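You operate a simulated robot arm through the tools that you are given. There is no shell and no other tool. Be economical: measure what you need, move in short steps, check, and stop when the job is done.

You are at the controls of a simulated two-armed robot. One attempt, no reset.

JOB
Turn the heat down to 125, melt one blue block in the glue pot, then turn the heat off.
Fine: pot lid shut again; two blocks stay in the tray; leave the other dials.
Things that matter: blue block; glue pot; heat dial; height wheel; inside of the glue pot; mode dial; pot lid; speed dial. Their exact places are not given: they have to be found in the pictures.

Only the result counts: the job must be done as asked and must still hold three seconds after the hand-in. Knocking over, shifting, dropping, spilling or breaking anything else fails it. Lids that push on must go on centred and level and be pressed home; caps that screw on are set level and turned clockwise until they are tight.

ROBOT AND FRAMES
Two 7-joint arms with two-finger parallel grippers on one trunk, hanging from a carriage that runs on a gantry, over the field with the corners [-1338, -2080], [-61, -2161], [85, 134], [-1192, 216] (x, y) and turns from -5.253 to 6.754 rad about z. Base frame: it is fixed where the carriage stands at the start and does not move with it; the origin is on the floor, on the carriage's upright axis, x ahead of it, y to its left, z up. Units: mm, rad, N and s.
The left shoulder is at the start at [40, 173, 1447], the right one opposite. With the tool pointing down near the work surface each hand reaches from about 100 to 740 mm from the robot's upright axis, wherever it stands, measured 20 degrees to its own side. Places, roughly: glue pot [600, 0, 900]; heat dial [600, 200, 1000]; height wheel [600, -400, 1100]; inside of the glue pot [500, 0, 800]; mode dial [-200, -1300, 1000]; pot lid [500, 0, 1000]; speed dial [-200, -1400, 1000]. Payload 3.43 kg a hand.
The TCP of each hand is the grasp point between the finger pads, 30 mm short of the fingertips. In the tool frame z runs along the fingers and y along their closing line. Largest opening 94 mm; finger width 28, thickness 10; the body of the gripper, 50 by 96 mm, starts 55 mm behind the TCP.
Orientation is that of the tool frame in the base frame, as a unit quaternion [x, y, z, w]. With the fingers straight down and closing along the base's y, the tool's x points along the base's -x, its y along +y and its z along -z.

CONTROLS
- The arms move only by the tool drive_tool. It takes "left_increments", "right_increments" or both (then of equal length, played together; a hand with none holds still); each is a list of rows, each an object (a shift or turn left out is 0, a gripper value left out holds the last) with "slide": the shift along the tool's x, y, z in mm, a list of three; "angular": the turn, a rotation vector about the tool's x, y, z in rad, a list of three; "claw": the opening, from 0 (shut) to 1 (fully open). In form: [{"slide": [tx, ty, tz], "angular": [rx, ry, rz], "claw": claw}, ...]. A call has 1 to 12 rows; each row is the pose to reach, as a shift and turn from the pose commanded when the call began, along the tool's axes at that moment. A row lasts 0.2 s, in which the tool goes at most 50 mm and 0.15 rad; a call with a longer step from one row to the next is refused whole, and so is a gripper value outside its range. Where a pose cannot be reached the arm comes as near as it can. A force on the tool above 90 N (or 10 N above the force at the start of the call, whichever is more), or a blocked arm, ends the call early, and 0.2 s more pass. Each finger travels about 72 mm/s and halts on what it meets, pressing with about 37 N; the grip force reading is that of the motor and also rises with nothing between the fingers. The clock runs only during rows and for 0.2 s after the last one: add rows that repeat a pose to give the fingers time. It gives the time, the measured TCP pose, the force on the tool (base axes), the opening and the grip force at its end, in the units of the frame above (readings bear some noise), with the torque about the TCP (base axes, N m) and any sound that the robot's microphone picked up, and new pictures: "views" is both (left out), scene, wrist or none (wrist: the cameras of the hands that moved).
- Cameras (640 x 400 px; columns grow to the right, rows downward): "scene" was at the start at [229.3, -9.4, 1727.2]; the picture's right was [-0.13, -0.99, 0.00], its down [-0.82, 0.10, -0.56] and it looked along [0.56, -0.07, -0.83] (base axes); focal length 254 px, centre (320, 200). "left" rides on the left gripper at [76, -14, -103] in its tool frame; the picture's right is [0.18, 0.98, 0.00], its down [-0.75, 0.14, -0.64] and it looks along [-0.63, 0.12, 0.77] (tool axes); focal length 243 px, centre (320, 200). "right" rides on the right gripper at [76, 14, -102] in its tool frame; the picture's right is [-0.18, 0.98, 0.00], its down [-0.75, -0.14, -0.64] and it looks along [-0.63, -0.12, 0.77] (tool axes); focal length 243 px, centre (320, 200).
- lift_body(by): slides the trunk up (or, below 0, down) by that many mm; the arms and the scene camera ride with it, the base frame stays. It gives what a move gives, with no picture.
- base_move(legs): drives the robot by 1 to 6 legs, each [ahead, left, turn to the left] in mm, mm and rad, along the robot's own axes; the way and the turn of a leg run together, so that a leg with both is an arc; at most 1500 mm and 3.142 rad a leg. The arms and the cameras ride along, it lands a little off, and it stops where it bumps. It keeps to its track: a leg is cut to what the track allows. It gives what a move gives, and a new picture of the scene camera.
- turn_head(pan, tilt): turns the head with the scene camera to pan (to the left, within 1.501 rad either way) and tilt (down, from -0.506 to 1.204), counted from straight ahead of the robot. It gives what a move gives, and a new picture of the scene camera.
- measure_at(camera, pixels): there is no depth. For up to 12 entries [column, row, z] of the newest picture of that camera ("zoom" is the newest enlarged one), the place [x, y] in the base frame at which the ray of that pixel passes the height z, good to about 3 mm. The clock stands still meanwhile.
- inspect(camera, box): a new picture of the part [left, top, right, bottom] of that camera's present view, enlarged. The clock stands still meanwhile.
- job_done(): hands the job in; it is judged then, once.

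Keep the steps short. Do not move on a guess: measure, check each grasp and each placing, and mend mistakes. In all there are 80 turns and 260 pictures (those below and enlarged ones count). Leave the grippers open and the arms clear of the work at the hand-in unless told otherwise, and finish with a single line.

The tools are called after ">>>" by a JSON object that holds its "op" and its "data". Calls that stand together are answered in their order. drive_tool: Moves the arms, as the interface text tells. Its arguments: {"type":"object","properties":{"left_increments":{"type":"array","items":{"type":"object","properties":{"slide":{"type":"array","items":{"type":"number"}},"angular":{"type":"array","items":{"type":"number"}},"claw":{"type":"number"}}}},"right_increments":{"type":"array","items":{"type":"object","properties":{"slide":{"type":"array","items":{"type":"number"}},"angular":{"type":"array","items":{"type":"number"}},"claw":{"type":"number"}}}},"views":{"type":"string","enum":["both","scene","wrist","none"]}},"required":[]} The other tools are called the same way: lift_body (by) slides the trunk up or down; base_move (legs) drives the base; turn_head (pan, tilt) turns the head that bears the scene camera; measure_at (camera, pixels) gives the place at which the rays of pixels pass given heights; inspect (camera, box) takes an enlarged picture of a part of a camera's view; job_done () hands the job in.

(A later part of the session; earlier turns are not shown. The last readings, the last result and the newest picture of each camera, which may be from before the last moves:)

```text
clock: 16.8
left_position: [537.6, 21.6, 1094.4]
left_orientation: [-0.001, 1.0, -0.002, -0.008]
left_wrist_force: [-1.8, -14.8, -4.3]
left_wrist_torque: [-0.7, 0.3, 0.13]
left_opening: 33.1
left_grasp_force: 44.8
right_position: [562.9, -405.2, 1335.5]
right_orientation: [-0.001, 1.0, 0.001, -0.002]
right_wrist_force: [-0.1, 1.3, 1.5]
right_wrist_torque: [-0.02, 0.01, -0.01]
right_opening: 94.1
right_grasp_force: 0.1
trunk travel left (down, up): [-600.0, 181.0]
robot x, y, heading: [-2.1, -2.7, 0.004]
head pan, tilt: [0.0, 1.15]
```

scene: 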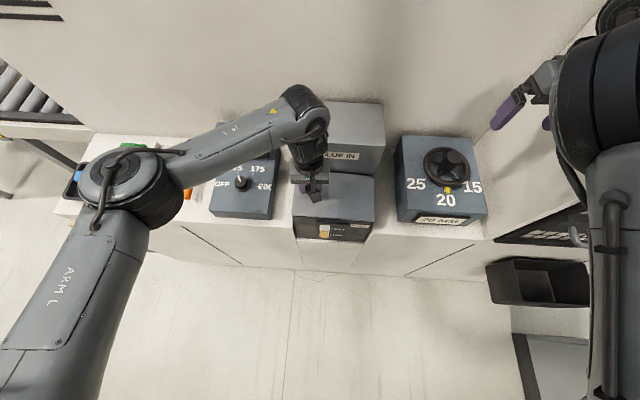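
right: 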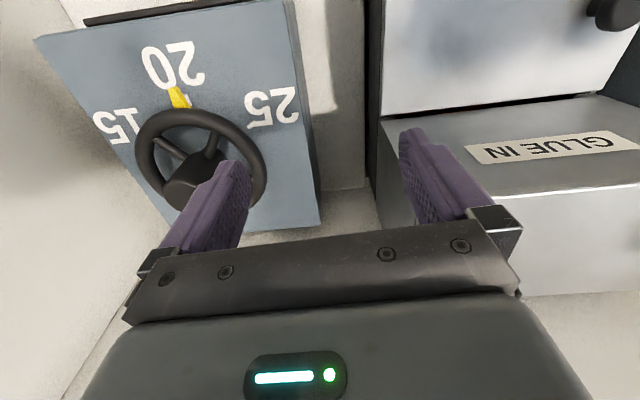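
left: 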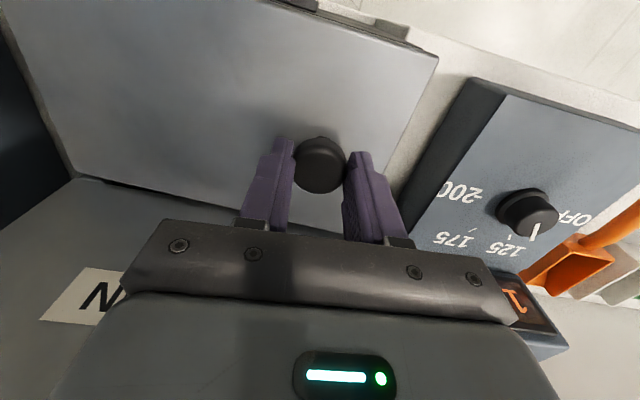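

The right hand is clear. Now I'll swing the lid along its arc with the left hand, tilting the hand with it, to about 0.56 rad.

>>> {"op": "drive_tool", "data": {"left_increments": [{"slide": [0.5, -8, -10], "angular": [-0.14, 0, 0]}, {"slide": [1, -19, -34], "angular": [-0.28, 0, 0]}, {"slide": [2, -34, -56], "angular": [-0.42, 0, 0]}, {"slide": [3, -51, -76], "angular": [-0.56, 0, 0]}, {"slide": [3, -51, -76], "angular": [-0.56, 0, 0]}]}}

```text
clock: 18.0
left_position: [507.0, 24.1, 1171.5]
left_orientation: [0.0, 0.964, 0.267, -0.004]
left_wrist_force: [0.7, 0.5, 0.4]
left_wrist_torque: [-0.01, -0.01, 0.0]
left_opening: 19.0
left_grasp_force: 0.1
left hand out of reach, approached as far as the arm can: row 3, 4, 5
right_position: [563.9, -403.2, 1334.6]
right_orientation: [-0.001, 1.0, 0.003, -0.002]
right_wrist_force: [-0.3, -0.1, 0.1]
right_wrist_torque: [-0.01, 0.0, 0.03]
right_opening: 94.0
right_grasp_force: 0.0
trunk travel left (down, up): [-600.0, 181.0]
robot x, y, heading: [-3.4, 0.8, 0.001]
head pan, tilt: [0.0, 1.15]
```

scene: 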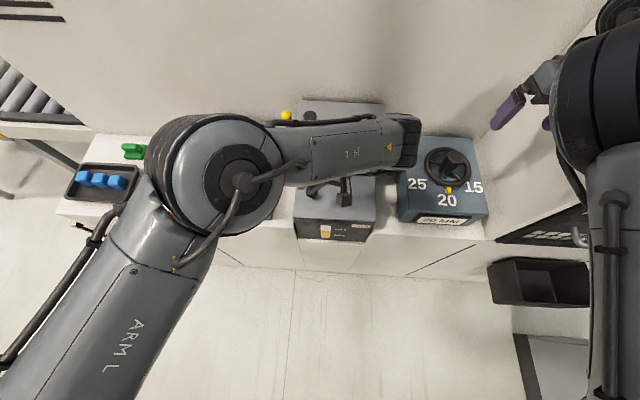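
left: 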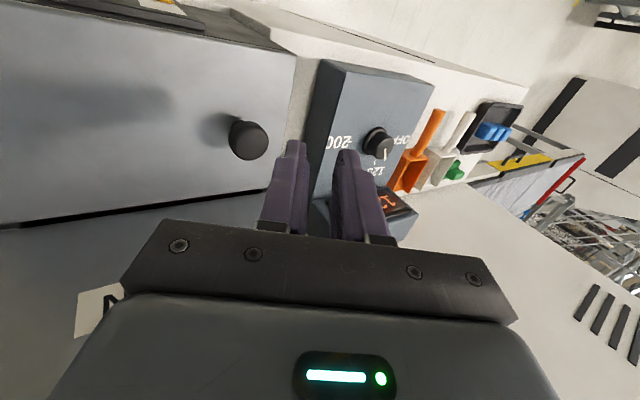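

The knob slipped out because the left arm ran out of reach, and the lid fell shut again. The right arm suits this swing better. I'll lift the left hand out and away, then drive the carriage left so the right arm faces the lid.

>>> {"op": "drive_tool", "data": {"left_increments": [{"slide": [0, 26, -41], "angular": [0.1, 0, 0], "claw": 1}, {"slide": [0, 52, -82], "angular": [0.24, 0, 0], "claw": 1}, {"slide": [0, 94, -90], "angular": [0.38, 0, 0], "claw": 1}, {"slide": [0, 136, -90], "angular": [0.52, 0, 0], "claw": 1}, {"slide": [0, 178, -70], "angular": [0.55, 0, 0], "claw": 1}, {"slide": [0, 220, -50], "angular": [0.55, 0, 0], "claw": 1}, {"slide": [0, 250, -30], "angular": [0.55, 0, 0], "claw": 1}, {"slide": [0, 250, -30], "angular": [0.55, 0, 0], "claw": 1}], "views": "none"}}

>>> {"op": "base_move", "data": {"legs": [[0, 125, 0]]}}

```text
clock: 19.8
left_position: [510.0, 221.1, 1328.3]
left_orientation: [0.0, 1.0, 0.005, -0.006]
left_wrist_force: [0.5, -1.0, 0.7]
left_wrist_torque: [-0.02, 0.0, 0.01]
left_opening: 94.2
left_grasp_force: 0.0
right_position: [564.5, -402.7, 1334.1]
right_orientation: [0.0, 1.0, 0.001, -0.002]
right_wrist_force: [0.0, -0.4, 0.2]
right_wrist_torque: [0.01, 0.02, 0.01]
right_opening: 93.9
right_grasp_force: 0.0
trunk travel left (down, up): [-600.0, 181.0]
robot x, y, heading: [0.7, -2.8, -0.002]
head pan, tilt: [0.0, 1.15]
```

```text
clock: 21.0
left_position: [509.2, 344.8, 1328.1]
left_orientation: [-0.001, 1.0, 0.004, -0.006]
left_wrist_force: [0.9, 0.0, 0.0]
left_wrist_torque: [0.01, 0.01, 0.0]
left_opening: 93.9
left_grasp_force: 0.1
right_position: [563.4, -278.2, 1334.4]
right_orientation: [-0.002, 1.0, 0.002, -0.003]
right_wrist_force: [0.6, 0.5, -0.5]
right_wrist_torque: [-0.04, 0.01, 0.01]
right_opening: 93.8
right_grasp_force: 0.2
trunk travel left (down, up): [-600.0, 181.0]
robot x, y, heading: [1.7, 126.6, 0.005]
head pan, tilt: [0.0, 1.15]
```

scene: 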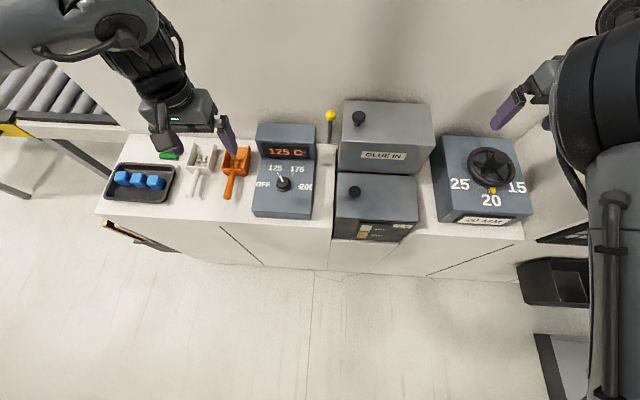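

The display may read 175 again, so I'll check it and the dial.

>>> {"op": "inspect", "data": {"camera": "scene", "box": [240, 110, 340, 225]}}

>>> {"op": "inspect", "data": {"camera": "scene", "box": [335, 165, 425, 245]}}

```text
3.48 times, centred on (290, 168) of scene
```

zoom: 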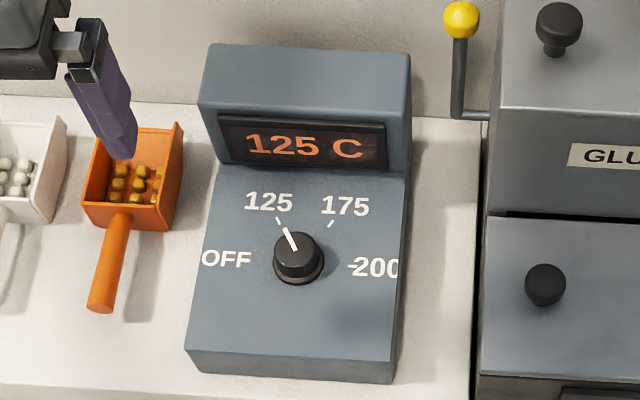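

```text
5.00 times, centred on (380, 205) of scene
```

zoom: 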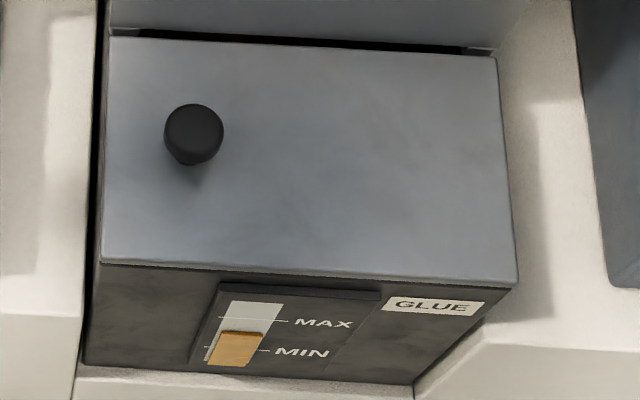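

It reads 125 C and holds. Now the right hand goes over to the lid knob.

>>> {"op": "drive_tool", "data": {"right_increments": [{"slide": [3, 40, 10]}, {"slide": [6, 80, 25]}, {"slide": [9, 120, 45]}, {"slide": [12, 160, 65]}, {"slide": [15, 200, 85]}, {"slide": [18, 240, 105]}, {"slide": [21, 280, 125]}, {"slide": [25, 303, 144]}, {"slide": [25, 303, 144]}]}}

```text
clock: 23.0
left_position: [507.6, 344.8, 1328.7]
left_orientation: [-0.001, 1.0, 0.005, -0.006]
left_wrist_force: [0.7, 0.6, 0.0]
left_wrist_torque: [0.03, 0.01, 0.01]
left_opening: 93.9
left_grasp_force: 0.1
right_position: [559.4, -107.0, 1250.4]
right_orientation: [-0.001, 1.0, 0.004, -0.004]
right_wrist_force: [-0.2, 0.0, 1.2]
right_wrist_torque: [-0.01, 0.0, 0.03]
right_opening: 93.8
right_grasp_force: 0.1
right hand out of reach, approached as far as the arm can: row 5, 6, 7, 8, 9
trunk travel left (down, up): [-600.0, 181.0]
robot x, y, heading: [2.7, 124.4, -0.001]
head pan, tilt: [0.0, 1.15]
```

scene: 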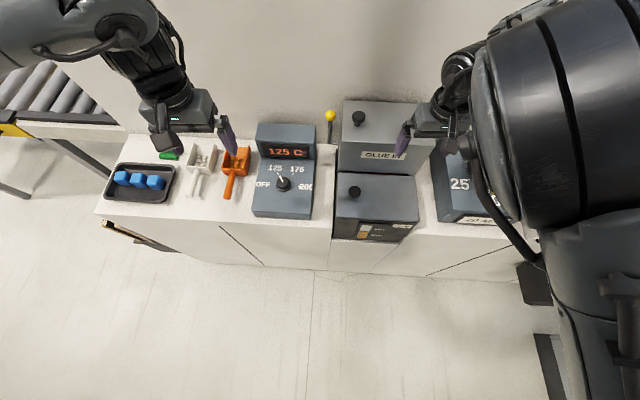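
right: 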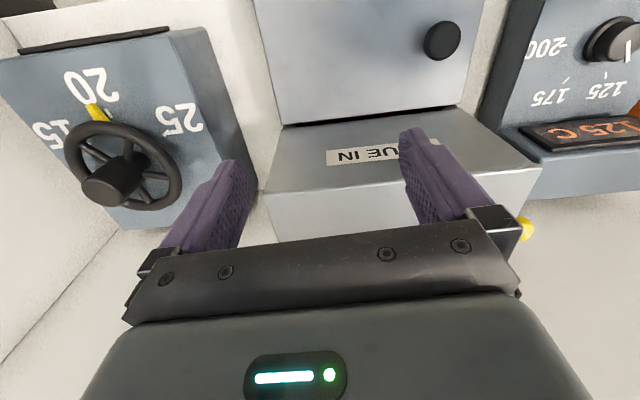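

The right arm gets cramped close in. I'll back the carriage off 130 mm to give it room.

>>> {"op": "base_move", "data": {"legs": [[-130, 0, 0]]}}

```text
clock: 24.3
left_position: [378.3, 344.4, 1327.1]
left_orientation: [-0.001, 1.0, 0.004, -0.006]
left_wrist_force: [-0.3, -0.9, 0.0]
left_wrist_torque: [-0.01, 0.03, -0.01]
left_opening: 94.1
left_grasp_force: 0.0
right_position: [427.9, -108.3, 1251.0]
right_orientation: [0.0, 1.0, 0.004, -0.004]
right_wrist_force: [0.3, -0.8, -0.1]
right_wrist_torque: [0.0, -0.04, -0.01]
right_opening: 94.0
right_grasp_force: 0.0
trunk travel left (down, up): [-600.0, 181.0]
robot x, y, heading: [-128.8, 121.3, -0.003]
head pan, tilt: [0.0, 1.15]
```

scene: 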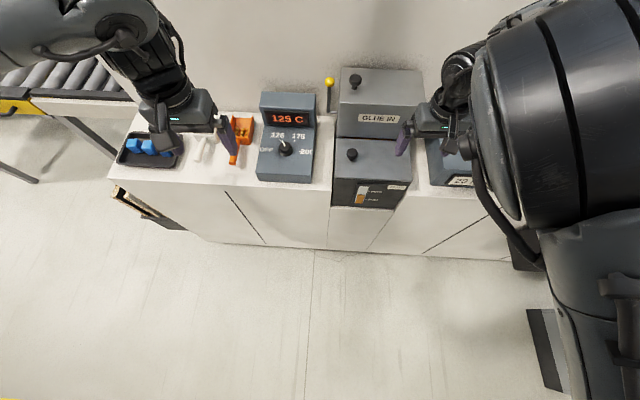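

>>> {"op": "drive_tool", "data": {"right_increments": [{"slide": [-40, 10, 5]}, {"slide": [-80, 30, 10]}, {"slide": [-105, 65, 20]}, {"slide": [-111, 100, 35]}, {"slide": [-111, 133, 51]}, {"slide": [-111, 133, 51]}]}}

```text
clock: 25.7
left_position: [379.4, 343.6, 1327.3]
left_orientation: [-0.001, 1.0, 0.005, -0.006]
left_wrist_force: [0.2, -0.1, 0.2]
left_wrist_torque: [0.01, 0.01, 0.01]
left_opening: 93.6
left_grasp_force: 0.1
right_position: [539.8, 23.5, 1199.5]
right_orientation: [0.0, 1.0, 0.004, -0.001]
right_wrist_force: [-0.6, -0.3, -0.3]
right_wrist_torque: [-0.01, -0.04, 0.0]
right_opening: 94.0
right_grasp_force: 0.0
trunk travel left (down, up): [-600.0, 181.0]
robot x, y, heading: [-131.4, 124.1, 0.004]
head pan, tilt: [0.0, 1.15]
```

scene: 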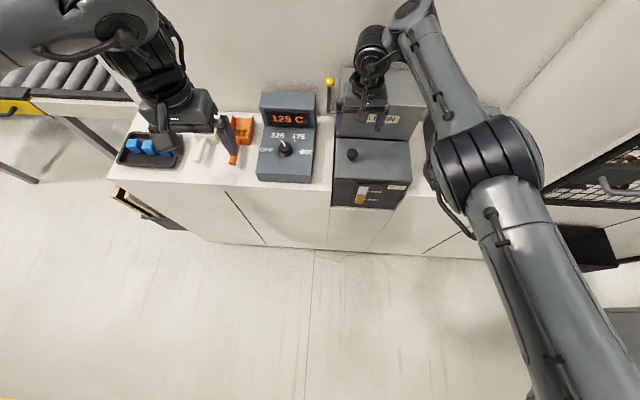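
right: 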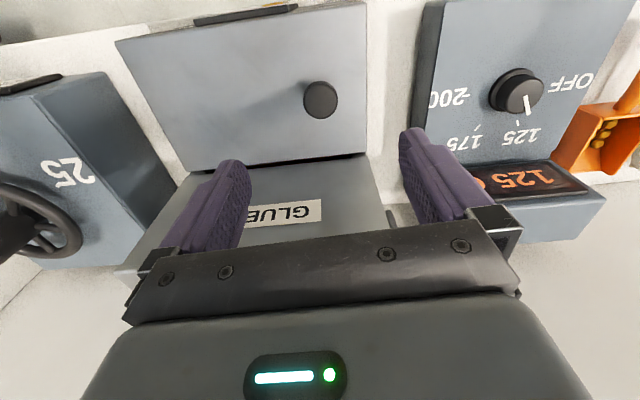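

The right hand is over the knob, which I see at (320,100). I'll go down and grip it, slightly deeper than before.

>>> {"op": "drive_tool", "data": {"right_increments": [{"slide": [0, 2, 42]}, {"slide": [0, 2, 84]}, {"slide": [0, 2, 123]}, {"slide": [0, 2, 123], "claw": 0.15}, {"slide": [0, 2, 123], "claw": 0.15}, {"slide": [0, 2, 123], "claw": 0.15}, {"slide": [0, 2, 123], "claw": 0.15}, {"slide": [0, 2, 123], "claw": 0.15}], "views": "wrist"}}

```text
clock: 27.5
left_position: [378.3, 344.9, 1328.2]
left_orientation: [0.0, 1.0, 0.004, -0.006]
left_wrist_force: [-0.1, 0.3, 0.5]
left_wrist_torque: [0.0, 0.01, -0.02]
left_opening: 94.3
left_grasp_force: 0.0
right_position: [535.7, 25.1, 1077.6]
right_orientation: [-0.001, 1.0, 0.005, -0.003]
right_wrist_force: [-2.8, 2.3, -0.1]
right_wrist_torque: [0.17, -0.13, 0.04]
right_opening: 33.1
right_grasp_force: 44.9
right hand out of reach, approached as far as the arm can: row 3, 4, 5, 6, 7, 8
trunk travel left (down, up): [-600.0, 181.0]
robot x, y, heading: [-127.9, 127.7, 0.002]
head pan, tilt: [0.0, 1.15]
```

right: 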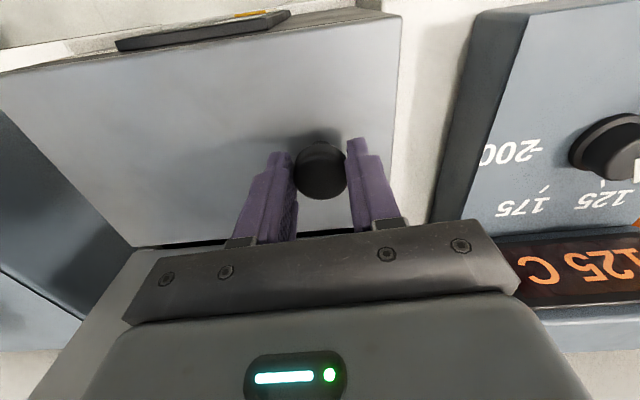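

The knob is held at 33 mm. I'll swing the lid in an arc to about 0.56 rad with the right hand.

>>> {"op": "drive_tool", "data": {"right_increments": [{"slide": [0, -8, -25], "angular": [-0.14, 0, 0]}, {"slide": [1, -19.6, -49], "angular": [-0.28, 0, 0]}, {"slide": [2, -34.5, -71.6], "angular": [-0.42, 0, 0]}, {"slide": [3, -52, -91], "angular": [-0.56, 0, 0]}, {"slide": [3, -52, -91], "angular": [-0.56, 0, 0]}]}}

```text
clock: 28.7
left_position: [379.4, 345.4, 1328.6]
left_orientation: [0.0, 1.0, 0.005, -0.006]
left_wrist_force: [0.0, 0.5, -0.4]
left_wrist_torque: [-0.02, 0.0, 0.0]
left_opening: 93.7
left_grasp_force: 0.0
right_position: [532.2, -29.8, 1168.1]
right_orientation: [0.001, 0.959, 0.282, -0.004]
right_wrist_force: [-4.9, 3.5, 3.3]
right_wrist_torque: [-0.11, 0.05, -0.11]
right_opening: 33.0
right_grasp_force: 44.7
trunk travel left (down, up): [-600.0, 181.0]
robot x, y, heading: [-130.2, 127.2, -0.004]
head pan, tilt: [0.0, 1.15]
```

scene: 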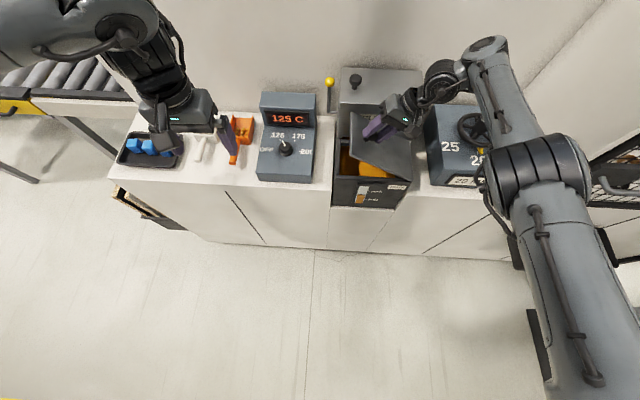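
right: 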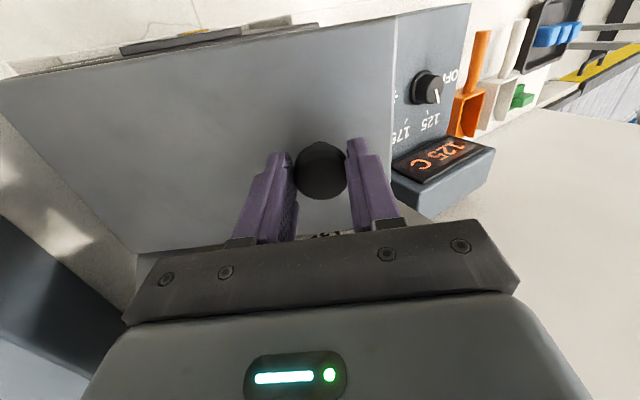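

The lid is swinging well and the amber glue shows inside. I'll repeat the same arc to about 1.2 rad.

>>> {"op": "drive_tool", "data": {"right_increments": [{"slide": [0, -8, -25], "angular": [-0.14, 0, 0]}, {"slide": [1, -19.6, -49], "angular": [-0.28, 0, 0]}, {"slide": [2, -34.5, -71.6], "angular": [-0.42, 0, 0]}, {"slide": [3, -52, -91], "angular": [-0.56, 0, 0]}, {"slide": [3, -63.5, -101.5], "angular": [-0.64, 0, 0]}, {"slide": [3, -63.5, -101.5], "angular": [-0.64, 0, 0]}]}}

>>> {"op": "inspect", "data": {"camera": "scene", "box": [310, 110, 460, 220]}}

```text
clock: 30.1
left_position: [379.6, 344.6, 1328.1]
left_orientation: [0.001, 1.0, 0.004, -0.006]
left_wrist_force: [0.3, -0.1, 0.8]
left_wrist_torque: [-0.01, 0.01, 0.04]
left_opening: 94.3
left_grasp_force: 0.0
right_position: [540.4, -7.2, 1145.5]
right_orientation: [0.036, 0.877, 0.476, 0.056]
right_wrist_force: [0.8, -0.1, 0.0]
right_wrist_torque: [0.0, 0.02, 0.01]
right_opening: 14.2
right_grasp_force: 0.1
right hand out of reach, approached as far as the arm can: row 1, 2, 3, 4, 5, 6
trunk travel left (down, up): [-600.0, 181.0]
robot x, y, heading: [-131.8, 126.4, 0.002]
head pan, tilt: [0.0, 1.15]
```

scene: 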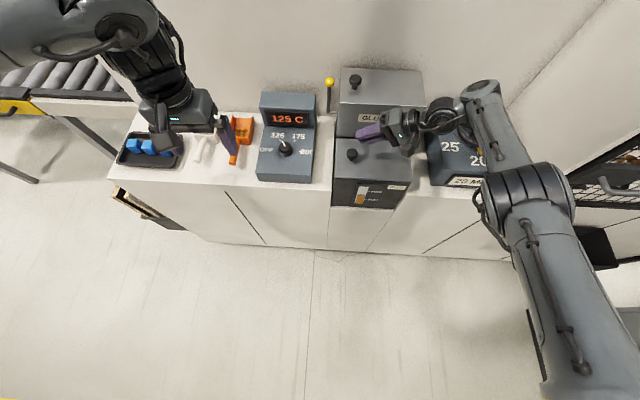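
right: 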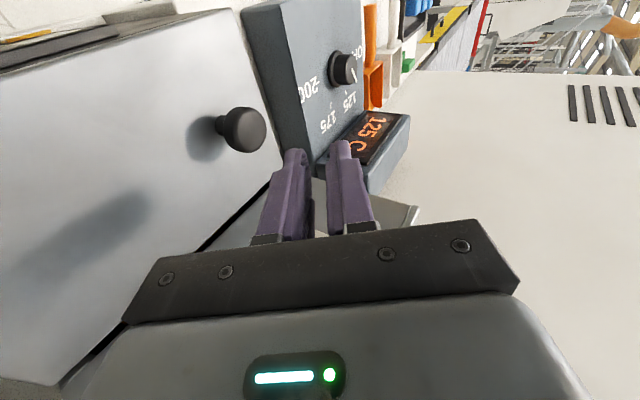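

```text
3.64 times, centred on (385, 165) of scene
```

zoom: 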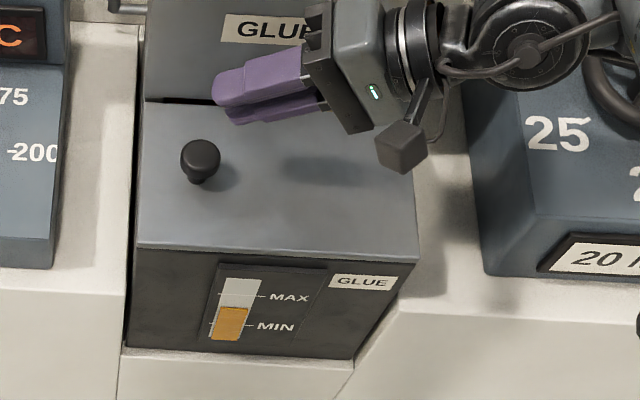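

The right arm also runs out of wrist range when tilting sideways, and the lid closed again. A better way is to yaw the hand a quarter turn so it closes along x, parallel to the hinge. The knob can then pivot between the pads while the hand stays upright. First I'll rise and level the right hand.

>>> {"op": "drive_tool", "data": {"right_increments": [{"slide": [0, 25, -16], "angular": [0.14, 0.016, -0.01], "claw": 0.3}, {"slide": [0, 50, -32], "angular": [0.28, 0.032, -0.021], "claw": 0.6}, {"slide": [0, 75, -48], "angular": [0.42, 0.05, -0.032], "claw": 1}, {"slide": [0, 84, -54], "angular": [0.56, 0.066, -0.042], "claw": 1}, {"slide": [0, 84, -54], "angular": [0.7, 0.082, -0.053], "claw": 1}, {"slide": [0, 84, -54], "angular": [0.84, 0.099, -0.063], "claw": 1}, {"slide": [0, 84, -54], "angular": [0.98, 0.115, -0.074], "claw": 1}, {"slide": [0, 84, -54], "angular": [0.995, 0.117, -0.075], "claw": 1}], "views": "wrist"}}

```text
clock: 31.9
left_position: [379.2, 344.3, 1328.5]
left_orientation: [-0.001, 1.0, 0.004, -0.006]
left_wrist_force: [0.3, 0.3, -0.4]
left_wrist_torque: [0.01, 0.01, 0.03]
left_opening: 94.1
left_grasp_force: 0.0
right_position: [533.0, -5.7, 1244.4]
right_orientation: [0.0, 1.0, -0.004, 0.0]
right_wrist_force: [0.7, -0.1, 0.4]
right_wrist_torque: [0.0, 0.0, -0.03]
right_opening: 94.1
right_grasp_force: 0.1
trunk travel left (down, up): [-600.0, 181.0]
robot x, y, heading: [-130.6, 125.0, -0.003]
head pan, tilt: [0.0, 1.15]
```

right: 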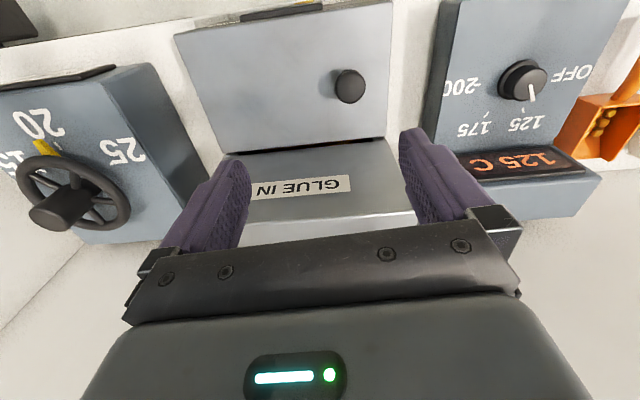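

Level again. Now I'll yaw the right hand -1.5 rad so the fingers close along x.

>>> {"op": "drive_tool", "data": {"right_increments": [{"angular": [0, 0, -0.145]}, {"angular": [0, 0, -0.29]}, {"angular": [0, 0, -0.435]}, {"angular": [0, 0, -0.58]}, {"angular": [0, 0, -0.725]}, {"angular": [0, 0, -0.87]}, {"angular": [0, 0, -1.015]}, {"angular": [0, 0, -1.16]}, {"angular": [0, 0, -1.305]}, {"angular": [0, 0, -1.45]}, {"angular": [0, 0, -1.55]}, {"angular": [0, 0, -1.55]}]}}

```text
clock: 34.5
left_position: [377.5, 344.2, 1328.7]
left_orientation: [-0.001, 1.0, 0.004, -0.007]
left_wrist_force: [0.7, 0.4, -0.6]
left_wrist_torque: [-0.01, 0.04, -0.01]
left_opening: 93.8
left_grasp_force: 0.1
right_position: [558.6, -15.6, 1219.4]
right_orientation: [-0.638, 0.768, -0.038, 0.045]
right_wrist_force: [0.4, 0.3, 0.1]
right_wrist_torque: [-0.01, -0.04, 0.01]
right_opening: 94.0
right_grasp_force: 0.0
right hand out of reach, approached as far as the arm can: row 10, 11
trunk travel left (down, up): [-600.0, 181.0]
robot x, y, heading: [-126.2, 119.6, 0.0]
head pan, tilt: [0.0, 1.15]
```

scene: 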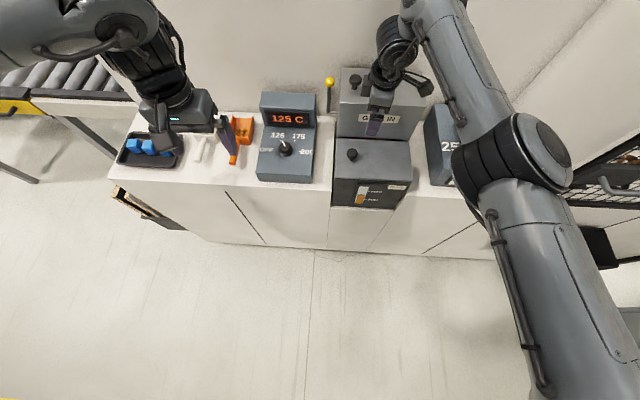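
right: 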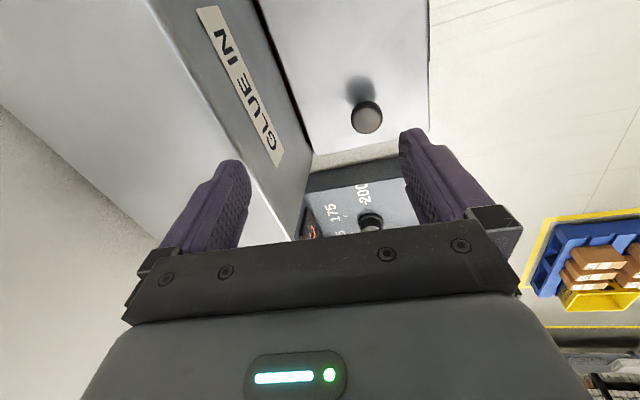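

The yaw stops near 1.38 rad. Turning the whole robot left by 0.5 rad gives the wrist the missing room and puts the lid on the right arm's own side. I'll level and raise the right hand, then reposition.

>>> {"op": "drive_tool", "data": {"right_increments": [{"slide": [0, 0, -40], "angular": [-0.058, 0.01, 0.1]}, {"slide": [0, 0, -80], "angular": [-0.116, 0.021, 0.15]}, {"slide": [0, 0, -110], "angular": [-0.116, 0.021, 0.15]}, {"slide": [0, 0, -110], "angular": [-0.116, 0.021, 0.15]}], "views": "none"}}

>>> {"op": "base_move", "data": {"legs": [[55, -263, 0], [0, 0, 0.5]]}}

```text
clock: 35.5
left_position: [378.5, 343.5, 1328.0]
left_orientation: [-0.002, 1.0, 0.005, -0.006]
left_wrist_force: [0.8, 0.6, -0.1]
left_wrist_torque: [0.01, 0.0, 0.01]
left_opening: 93.7
left_grasp_force: 0.0
right_position: [548.4, -30.2, 1301.8]
right_orientation: [-0.604, 0.797, -0.022, 0.016]
right_wrist_force: [-0.6, 0.5, 0.9]
right_wrist_torque: [0.0, 0.01, 0.04]
right_opening: 94.0
right_grasp_force: 0.0
right hand out of reach, approached as far as the arm can: row 1, 2, 3, 4
trunk travel left (down, up): [-600.0, 181.0]
robot x, y, heading: [-131.6, 124.4, -0.001]
head pan, tilt: [0.0, 1.15]
```

```text
clock: 38.9
left_position: [265.9, 299.6, 1328.1]
left_orientation: [-0.247, 0.969, 0.003, -0.006]
left_wrist_force: [-0.1, 1.1, -0.3]
left_wrist_torque: [0.03, 0.03, -0.02]
left_opening: 93.9
left_grasp_force: 0.1
right_position: [593.1, 51.9, 1300.5]
right_orientation: [0.783, -0.622, 0.018, -0.022]
right_wrist_force: [0.1, -0.8, 0.1]
right_wrist_torque: [0.01, 0.0, 0.01]
right_opening: 93.9
right_grasp_force: 0.1
trunk travel left (down, up): [-600.0, 181.0]
robot x, y, heading: [-77.6, -139.4, 0.502]
head pan, tilt: [0.0, 1.15]
```

scene: 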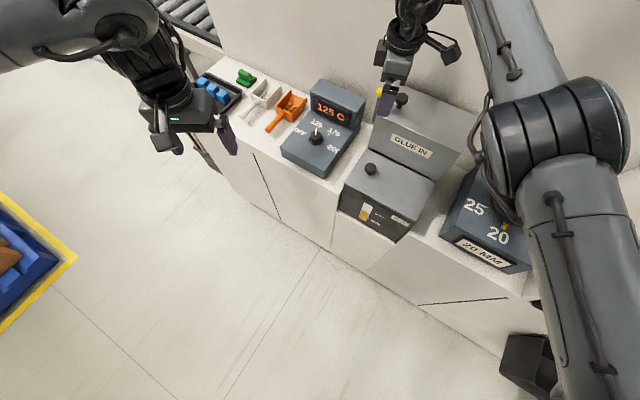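

Now the wrist has room: yaw is 1.80 and I want 1.57. I'll place the right hand over the knob, level, at z≈1210.

>>> {"op": "drive_tool", "data": {"right_increments": [{"slide": [5, 20, 30], "angular": [-0.02, 0, 0.08]}, {"slide": [9, 40, 55], "angular": [-0.04, 0.003, 0.16]}, {"slide": [14, 58.7, 85], "angular": [-0.057, 0.006, 0.229]}, {"slide": [14, 58.7, 90], "angular": [-0.057, 0.006, 0.229]}, {"slide": [14, 58.7, 90], "angular": [-0.057, 0.006, 0.229]}]}}

```text
clock: 40.0
left_position: [267.4, 299.3, 1329.2]
left_orientation: [-0.248, 0.969, 0.003, -0.007]
left_wrist_force: [0.1, -0.2, 0.3]
left_wrist_torque: [0.01, -0.02, 0.01]
left_opening: 93.9
left_grasp_force: 0.0
right_position: [568.5, 35.2, 1212.6]
right_orientation: [-0.706, 0.708, -0.001, 0.0]
right_wrist_force: [-11.0, -8.5, 34.1]
right_wrist_torque: [-0.32, -1.47, -0.48]
right_opening: 87.7
right_grasp_force: 0.0
right hand out of reach, approached as far as the arm can: row 1, 2, 3, 4, 5
trunk travel left (down, up): [-600.0, 181.0]
robot x, y, heading: [-70.1, -138.3, 0.501]
head pan, tilt: [0.0, 1.15]
```

scene: 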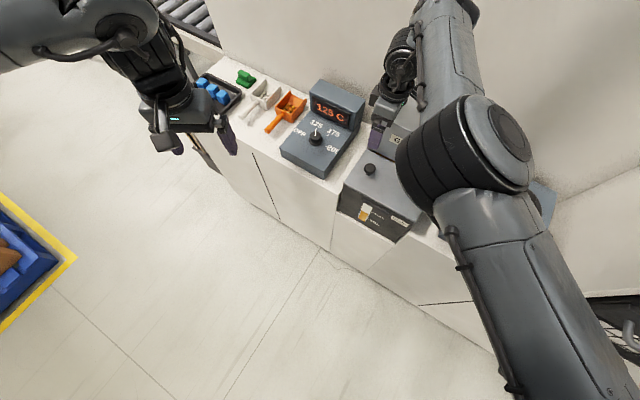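
right: 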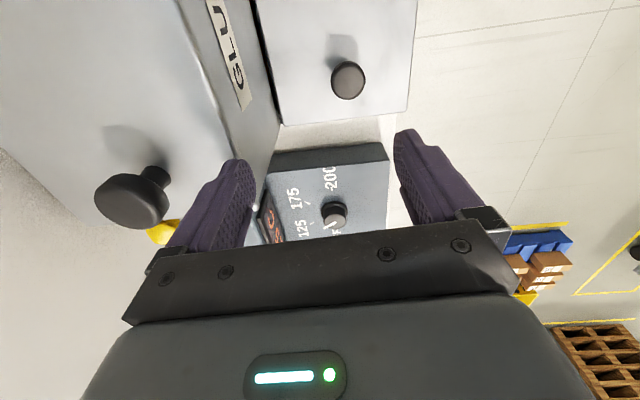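

A finger touched the top edge of the GLUE IN box (34 N upwards). I'll rise, narrow the opening and move towards the robot, clear of it.

>>> {"op": "drive_tool", "data": {"right_increments": [{"slide": [0, 0, -20], "claw": 0.65}, {"slide": [0, 0, -40], "claw": 0.65}, {"slide": [5, 15, -40], "claw": 0.65}, {"slide": [10, 30, -40], "claw": 0.65}, {"slide": [10, 30, -40], "claw": 0.65}]}}

>>> {"op": "inspect", "data": {"camera": "scene", "box": [330, 60, 450, 240]}}

```text
clock: 41.2
left_position: [265.5, 299.4, 1327.5]
left_orientation: [-0.248, 0.969, 0.002, -0.006]
left_wrist_force: [0.3, -0.2, 1.2]
left_wrist_torque: [0.02, 0.02, -0.03]
left_opening: 94.0
left_grasp_force: 0.1
right_position: [559.8, 38.5, 1254.2]
right_orientation: [-0.706, 0.709, 0.001, -0.001]
right_wrist_force: [0.1, -0.1, -0.5]
right_wrist_torque: [0.05, 0.02, 0.02]
right_opening: 61.0
right_grasp_force: 0.0
right hand out of reach, approached as far as the arm can: row 3, 4, 5
trunk travel left (down, up): [-600.0, 181.0]
robot x, y, heading: [-74.8, -137.9, 0.497]
head pan, tilt: [0.0, 1.15]
```

scene: 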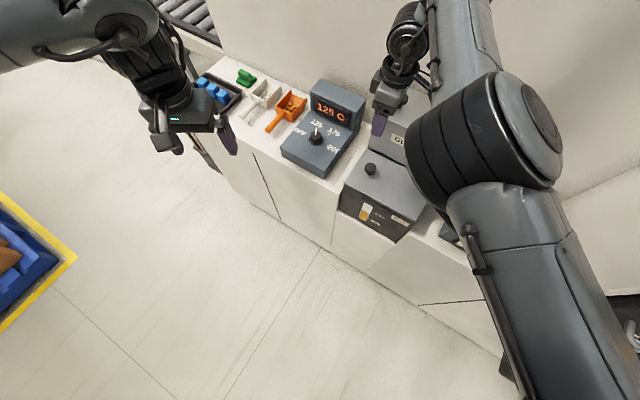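
right: 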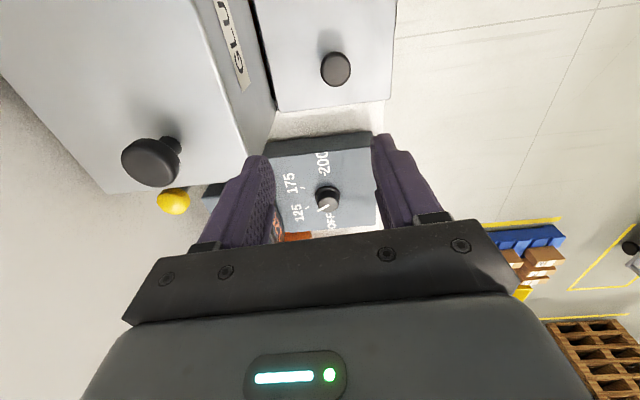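

```text
2.22 times, centred on (390, 150) of scene
```

zoom: 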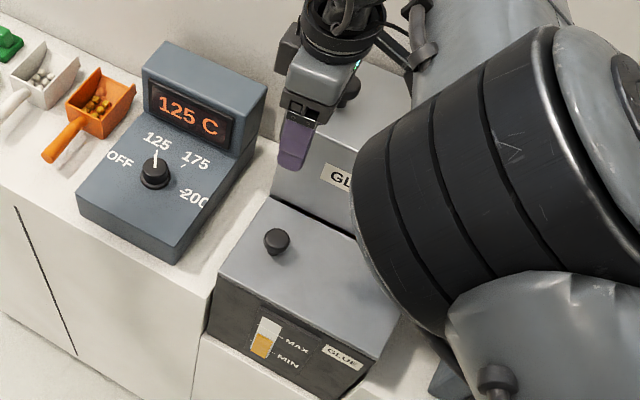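

The arm is too folded here. I'll back the carriage off 90 mm along its heading.

>>> {"op": "base_move", "data": {"legs": [[-90, 0, 0]]}}

```text
clock: 42.4
left_position: [186.5, 256.4, 1328.7]
left_orientation: [-0.249, 0.968, 0.002, -0.007]
left_wrist_force: [0.3, 0.5, 0.2]
left_wrist_torque: [0.04, -0.02, 0.0]
left_opening: 93.8
left_grasp_force: 0.0
right_position: [479.7, -5.2, 1254.3]
right_orientation: [-0.707, 0.708, 0.002, -0.002]
right_wrist_force: [0.0, 0.0, -0.1]
right_wrist_torque: [0.0, 0.0, -0.02]
right_opening: 61.3
right_grasp_force: 0.1
trunk travel left (down, up): [-600.0, 181.0]
robot x, y, heading: [-153.7, -183.1, 0.497]
head pan, tilt: [0.0, 1.15]
```

scene: 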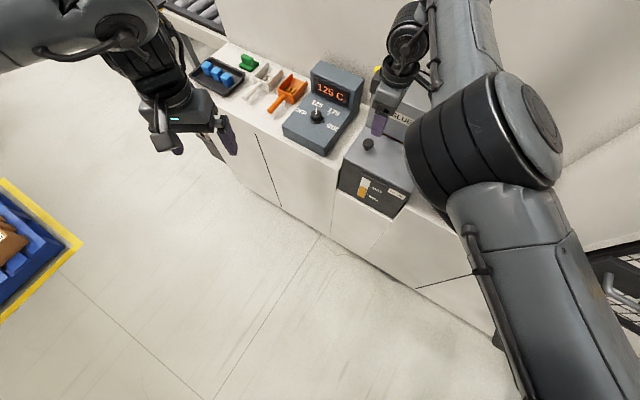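

>>> {"op": "drive_tool", "data": {"right_increments": [{"slide": [-10, -20, 10]}, {"slide": [-20, -40, 20]}, {"slide": [-30, -59, 50]}, {"slide": [-30, -59, 95]}, {"slide": [-30, -59, 95]}]}}

```text
clock: 43.6
left_position: [186.8, 256.8, 1328.4]
left_orientation: [-0.247, 0.969, 0.003, -0.008]
left_wrist_force: [-0.8, 0.0, -0.7]
left_wrist_torque: [0.0, -0.02, 0.01]
left_opening: 94.0
left_grasp_force: 0.1
right_position: [519.9, 10.5, 1159.8]
right_orientation: [-0.706, 0.708, 0.002, 0.0]
right_wrist_force: [0.1, -0.3, 0.0]
right_wrist_torque: [0.02, 0.02, 0.01]
right_opening: 61.0
right_grasp_force: 0.0
right hand out of reach, approached as far as the arm can: row 2, 3, 4, 5
trunk travel left (down, up): [-600.0, 181.0]
robot x, y, heading: [-154.1, -180.6, 0.502]
head pan, tilt: [0.0, 1.15]
```

scene: 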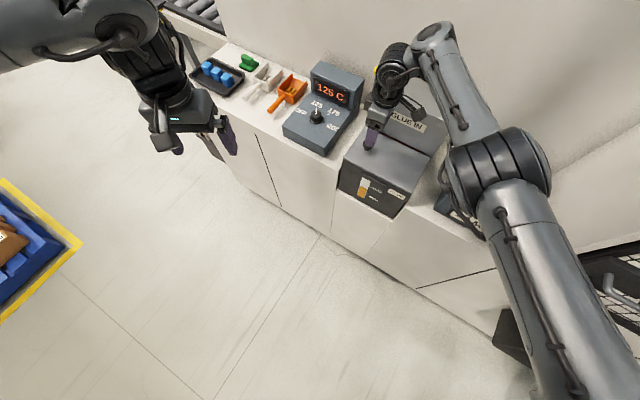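
right: 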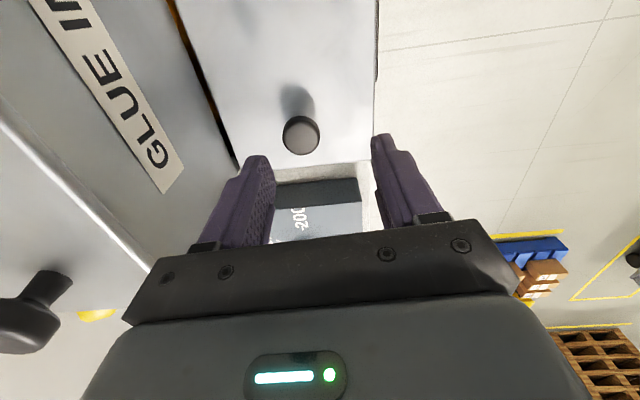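

Working this high relative to the shoulders cramps the arms. Raising the trunk the full 180 mm should give them their normal downward reach.

>>> {"op": "lift_body", "data": {"by": 180}}

>>> {"op": "drive_tool", "data": {"right_increments": [{"slide": [-5, -10, 40]}, {"slide": [-10, -19, 80]}, {"slide": [-14, -19, 120]}, {"slide": [-14, -19, 160]}, {"slide": [-14, -19, 190]}, {"slide": [-14, -19, 190]}]}}

```text
clock: 45.6
left_position: [187.6, 256.5, 1508.1]
left_orientation: [-0.249, 0.969, 0.003, -0.007]
left_wrist_force: [0.1, 0.4, -0.7]
left_wrist_torque: [0.0, 0.0, 0.0]
left_opening: 93.8
left_grasp_force: 0.1
right_position: [520.4, 9.5, 1338.8]
right_orientation: [-0.706, 0.708, 0.002, 0.0]
right_wrist_force: [0.0, 0.3, -0.1]
right_wrist_torque: [0.0, -0.01, -0.02]
right_opening: 61.1
right_grasp_force: 0.1
trunk travel left (down, up): [-780.0, 1.0]
robot x, y, heading: [-155.2, -181.8, 0.502]
head pan, tilt: [0.0, 1.15]
```

```text
clock: 47.0
left_position: [185.8, 257.5, 1506.8]
left_orientation: [-0.247, 0.969, 0.002, -0.007]
left_wrist_force: [0.3, -0.7, 0.1]
left_wrist_torque: [0.01, 0.0, 0.01]
left_opening: 94.1
left_grasp_force: 0.2
right_position: [502.2, -3.2, 1217.9]
right_orientation: [-0.706, 0.709, 0.001, 0.0]
right_wrist_force: [-0.2, 0.0, 0.2]
right_wrist_torque: [-0.02, -0.01, 0.0]
right_opening: 61.1
right_grasp_force: 0.0
right hand out of reach, approached as far as the arm can: row 1, 2, 3, 4, 5, 6
trunk travel left (down, up): [-780.0, 1.0]
robot x, y, heading: [-152.3, -180.4, 0.502]
head pan, tilt: [0.0, 1.15]
```

scene: 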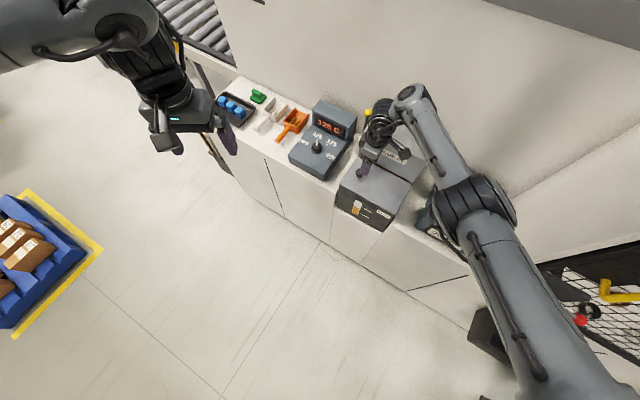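
right: 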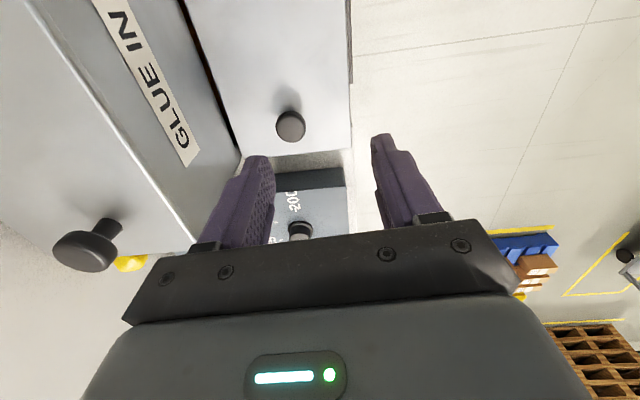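

Now the limit is plain extension: the shoulder-to-wrist maximum is about 646 mm. I'll raise the hand clear and drive ahead 155 mm so the knob is well within reach.

>>> {"op": "drive_tool", "data": {"right_increments": [{"slide": [0, 15, -40]}, {"slide": [0, 30, -80]}, {"slide": [0, 30, -120]}, {"slide": [0, 30, -120]}], "views": "none"}}

>>> {"op": "base_move", "data": {"legs": [[155, 0, 0]]}}

```text
clock: 48.0
left_position: [187.1, 256.6, 1507.5]
left_orientation: [-0.248, 0.969, 0.002, -0.007]
left_wrist_force: [0.3, -0.1, 0.8]
left_wrist_torque: [0.03, -0.01, -0.04]
left_opening: 94.0
left_grasp_force: 0.1
right_position: [489.7, 11.6, 1332.4]
right_orientation: [-0.707, 0.708, 0.0, -0.001]
right_wrist_force: [0.2, -0.6, -0.3]
right_wrist_torque: [-0.01, -0.01, 0.02]
right_opening: 61.2
right_grasp_force: 0.1
right hand out of reach, approached as far as the arm can: row 1, 2, 3, 4
trunk travel left (down, up): [-780.0, 1.0]
robot x, y, heading: [-151.2, -180.6, 0.504]
head pan, tilt: [0.0, 1.15]
```

```text
clock: 49.4
left_position: [321.4, 330.4, 1508.3]
left_orientation: [-0.248, 0.969, 0.003, -0.007]
left_wrist_force: [0.1, 0.1, -0.1]
left_wrist_torque: [0.01, -0.03, -0.03]
left_opening: 94.0
left_grasp_force: 0.0
right_position: [624.0, 85.1, 1331.6]
right_orientation: [-0.706, 0.708, 0.002, -0.002]
right_wrist_force: [-0.3, -0.8, -0.4]
right_wrist_torque: [0.02, -0.01, -0.02]
right_opening: 61.0
right_grasp_force: 0.0
trunk travel left (down, up): [-780.0, 1.0]
robot x, y, heading: [-22.6, -109.1, 0.501]
head pan, tilt: [0.0, 1.15]
```

scene: 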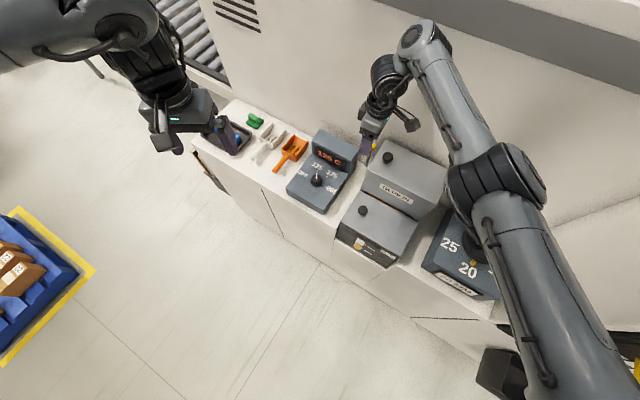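

>>> {"op": "drive_tool", "data": {"right_increments": [{"slide": [20, 30, 0]}, {"slide": [40, 60, 0]}, {"slide": [60, 85, 20]}, {"slide": [60, 85, 60]}, {"slide": [60, 85, 100]}, {"slide": [60, 85, 140]}, {"slide": [60, 85, 180]}, {"slide": [60, 85, 180]}]}}

```text
clock: 51.1
left_position: [323.9, 331.8, 1511.6]
left_orientation: [-0.248, 0.969, 0.004, -0.005]
left_wrist_force: [0.7, 0.9, 1.1]
left_wrist_torque: [-0.09, 0.07, -0.01]
left_opening: 94.0
left_grasp_force: 0.1
right_position: [558.8, 28.2, 1151.0]
right_orientation: [-0.701, 0.713, 0.0, 0.006]
right_wrist_force: [1.4, 0.7, 0.4]
right_wrist_torque: [-0.06, 0.03, 0.0]
right_opening: 61.1
right_grasp_force: 0.1
right hand out of reach, approached as far as the arm can: row 1, 2, 3, 4, 5, 6, 7, 8
trunk travel left (down, up): [-780.0, 1.0]
robot x, y, heading: [-23.4, -106.6, 0.498]
head pan, tilt: [0.0, 1.15]
```

scene: 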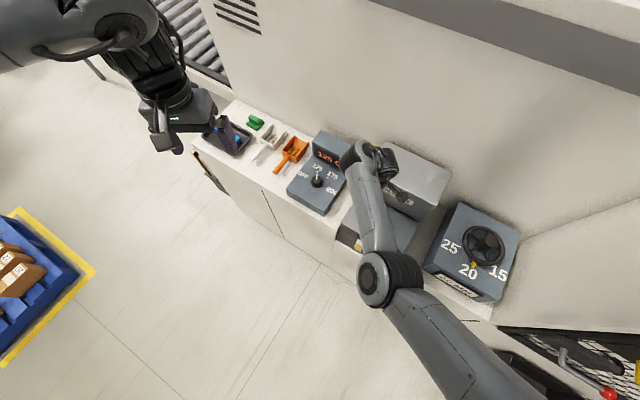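
right: 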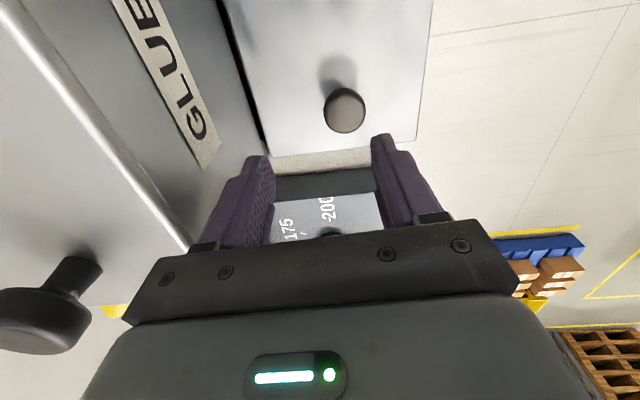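

The elbow has taken a better posture. I'll shift the last 20 mm towards the robot over the knob.

>>> {"op": "drive_tool", "data": {"right_increments": [{"slide": [1, 10, 0]}, {"slide": [3, 20, 5]}, {"slide": [3, 20, 10]}, {"slide": [3, 20, 10]}], "views": "wrist"}}

```text
clock: 52.1
left_position: [320.5, 328.5, 1508.9]
left_orientation: [-0.248, 0.969, 0.003, -0.008]
left_wrist_force: [-0.5, -0.6, 0.1]
left_wrist_torque: [-0.01, 0.0, 0.04]
left_opening: 94.0
left_grasp_force: 0.1
right_position: [526.1, 27.8, 1132.0]
right_orientation: [-0.706, 0.708, 0.002, -0.001]
right_wrist_force: [0.4, -0.1, -0.4]
right_wrist_torque: [0.04, 0.0, 0.0]
right_opening: 61.1
right_grasp_force: 0.1
right hand out of reach, approached as far as the arm can: row 1
trunk travel left (down, up): [-780.0, 1.0]
robot x, y, heading: [-18.7, -110.0, 0.503]
head pan, tilt: [0.0, 1.15]
```

right: 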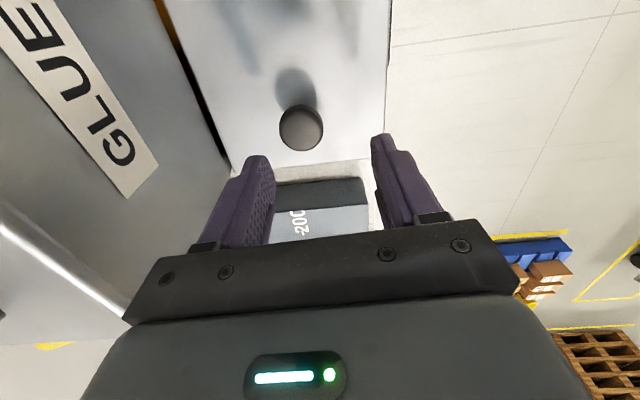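

>>> {"op": "measure_at", "data": {"camera": "right", "pixels": [[301, 127, 1055], [301, 127, 1065]]}}

```text
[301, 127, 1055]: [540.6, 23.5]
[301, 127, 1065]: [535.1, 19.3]
```

The knob reads about (538,24). I'll go down and grip it, closing along x.

>>> {"op": "drive_tool", "data": {"right_increments": [{"slide": [4, -12, 10]}, {"slide": [4, -12, 54]}, {"slide": [4, -12, 54], "claw": 0.15}, {"slide": [4, -12, 54], "claw": 0.15}, {"slide": [4, -12, 54], "claw": 0.15}, {"slide": [4, -12, 54], "claw": 0.15}], "views": "wrist"}}

```text
clock: 53.5
left_position: [322.3, 328.9, 1508.2]
left_orientation: [-0.248, 0.969, 0.003, -0.007]
left_wrist_force: [-0.6, -0.3, 0.3]
left_wrist_torque: [0.02, -0.04, 0.0]
left_opening: 94.0
left_grasp_force: 0.0
right_position: [539.3, 22.4, 1079.7]
right_orientation: [-0.706, 0.708, 0.0, -0.002]
right_wrist_force: [7.7, 0.7, -6.7]
right_wrist_torque: [0.72, -0.3, 0.03]
right_opening: 33.1
right_grasp_force: 44.9
trunk travel left (down, up): [-780.0, 1.0]
robot x, y, heading: [-15.3, -105.8, 0.497]
head pan, tilt: [0.0, 1.15]
```

right: 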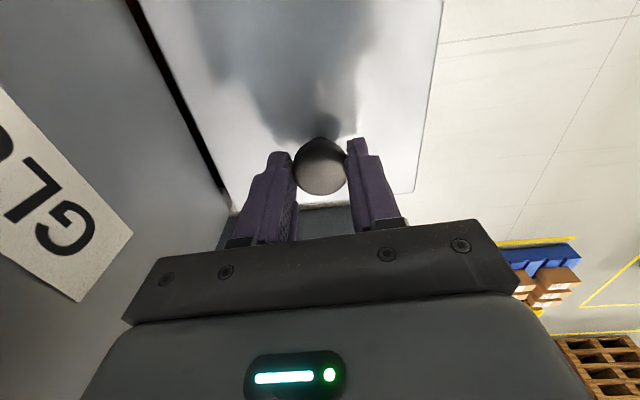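

Gripped at 33 mm. I'll swing the lid to 0.6 rad with the hand upright, letting the knob pivot between the pads.

>>> {"op": "drive_tool", "data": {"right_increments": [{"slide": [4, 0, -18]}, {"slide": [8.7, 0.5, -36]}, {"slide": [16, 1, -53]}, {"slide": [24, 1.2, -70]}, {"slide": [35, 1.8, -85]}, {"slide": [46, 2.3, -99.5]}, {"slide": [46, 2.3, -99.5]}]}}

```text
clock: 55.1
left_position: [322.0, 331.0, 1509.0]
left_orientation: [-0.248, 0.969, 0.003, -0.006]
left_wrist_force: [-0.8, 0.0, -0.4]
left_wrist_torque: [0.04, 0.01, 0.03]
left_opening: 93.8
left_grasp_force: 0.2
right_position: [537.0, -19.8, 1180.9]
right_orientation: [-0.706, 0.708, 0.002, 0.0]
right_wrist_force: [6.9, 10.3, 2.6]
right_wrist_torque: [0.77, -0.17, -0.07]
right_opening: 32.1
right_grasp_force: 45.4
trunk travel left (down, up): [-780.0, 1.0]
robot x, y, heading: [-15.3, -105.0, 0.498]
head pan, tilt: [0.0, 1.15]
```

scene: 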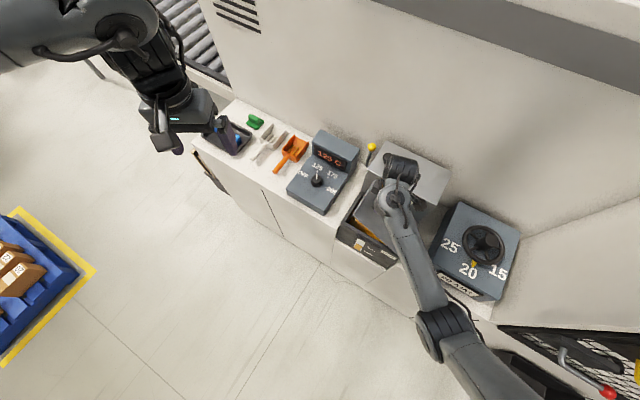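
right: 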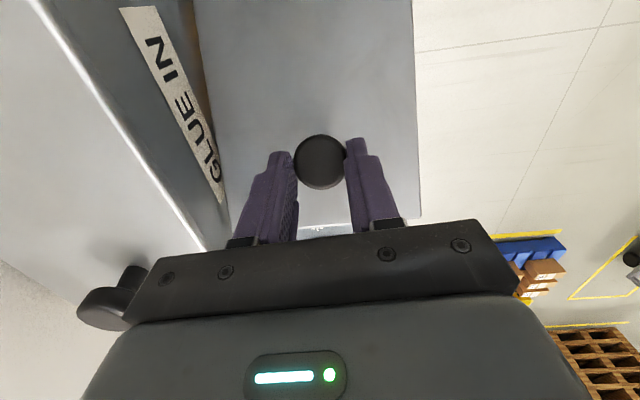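

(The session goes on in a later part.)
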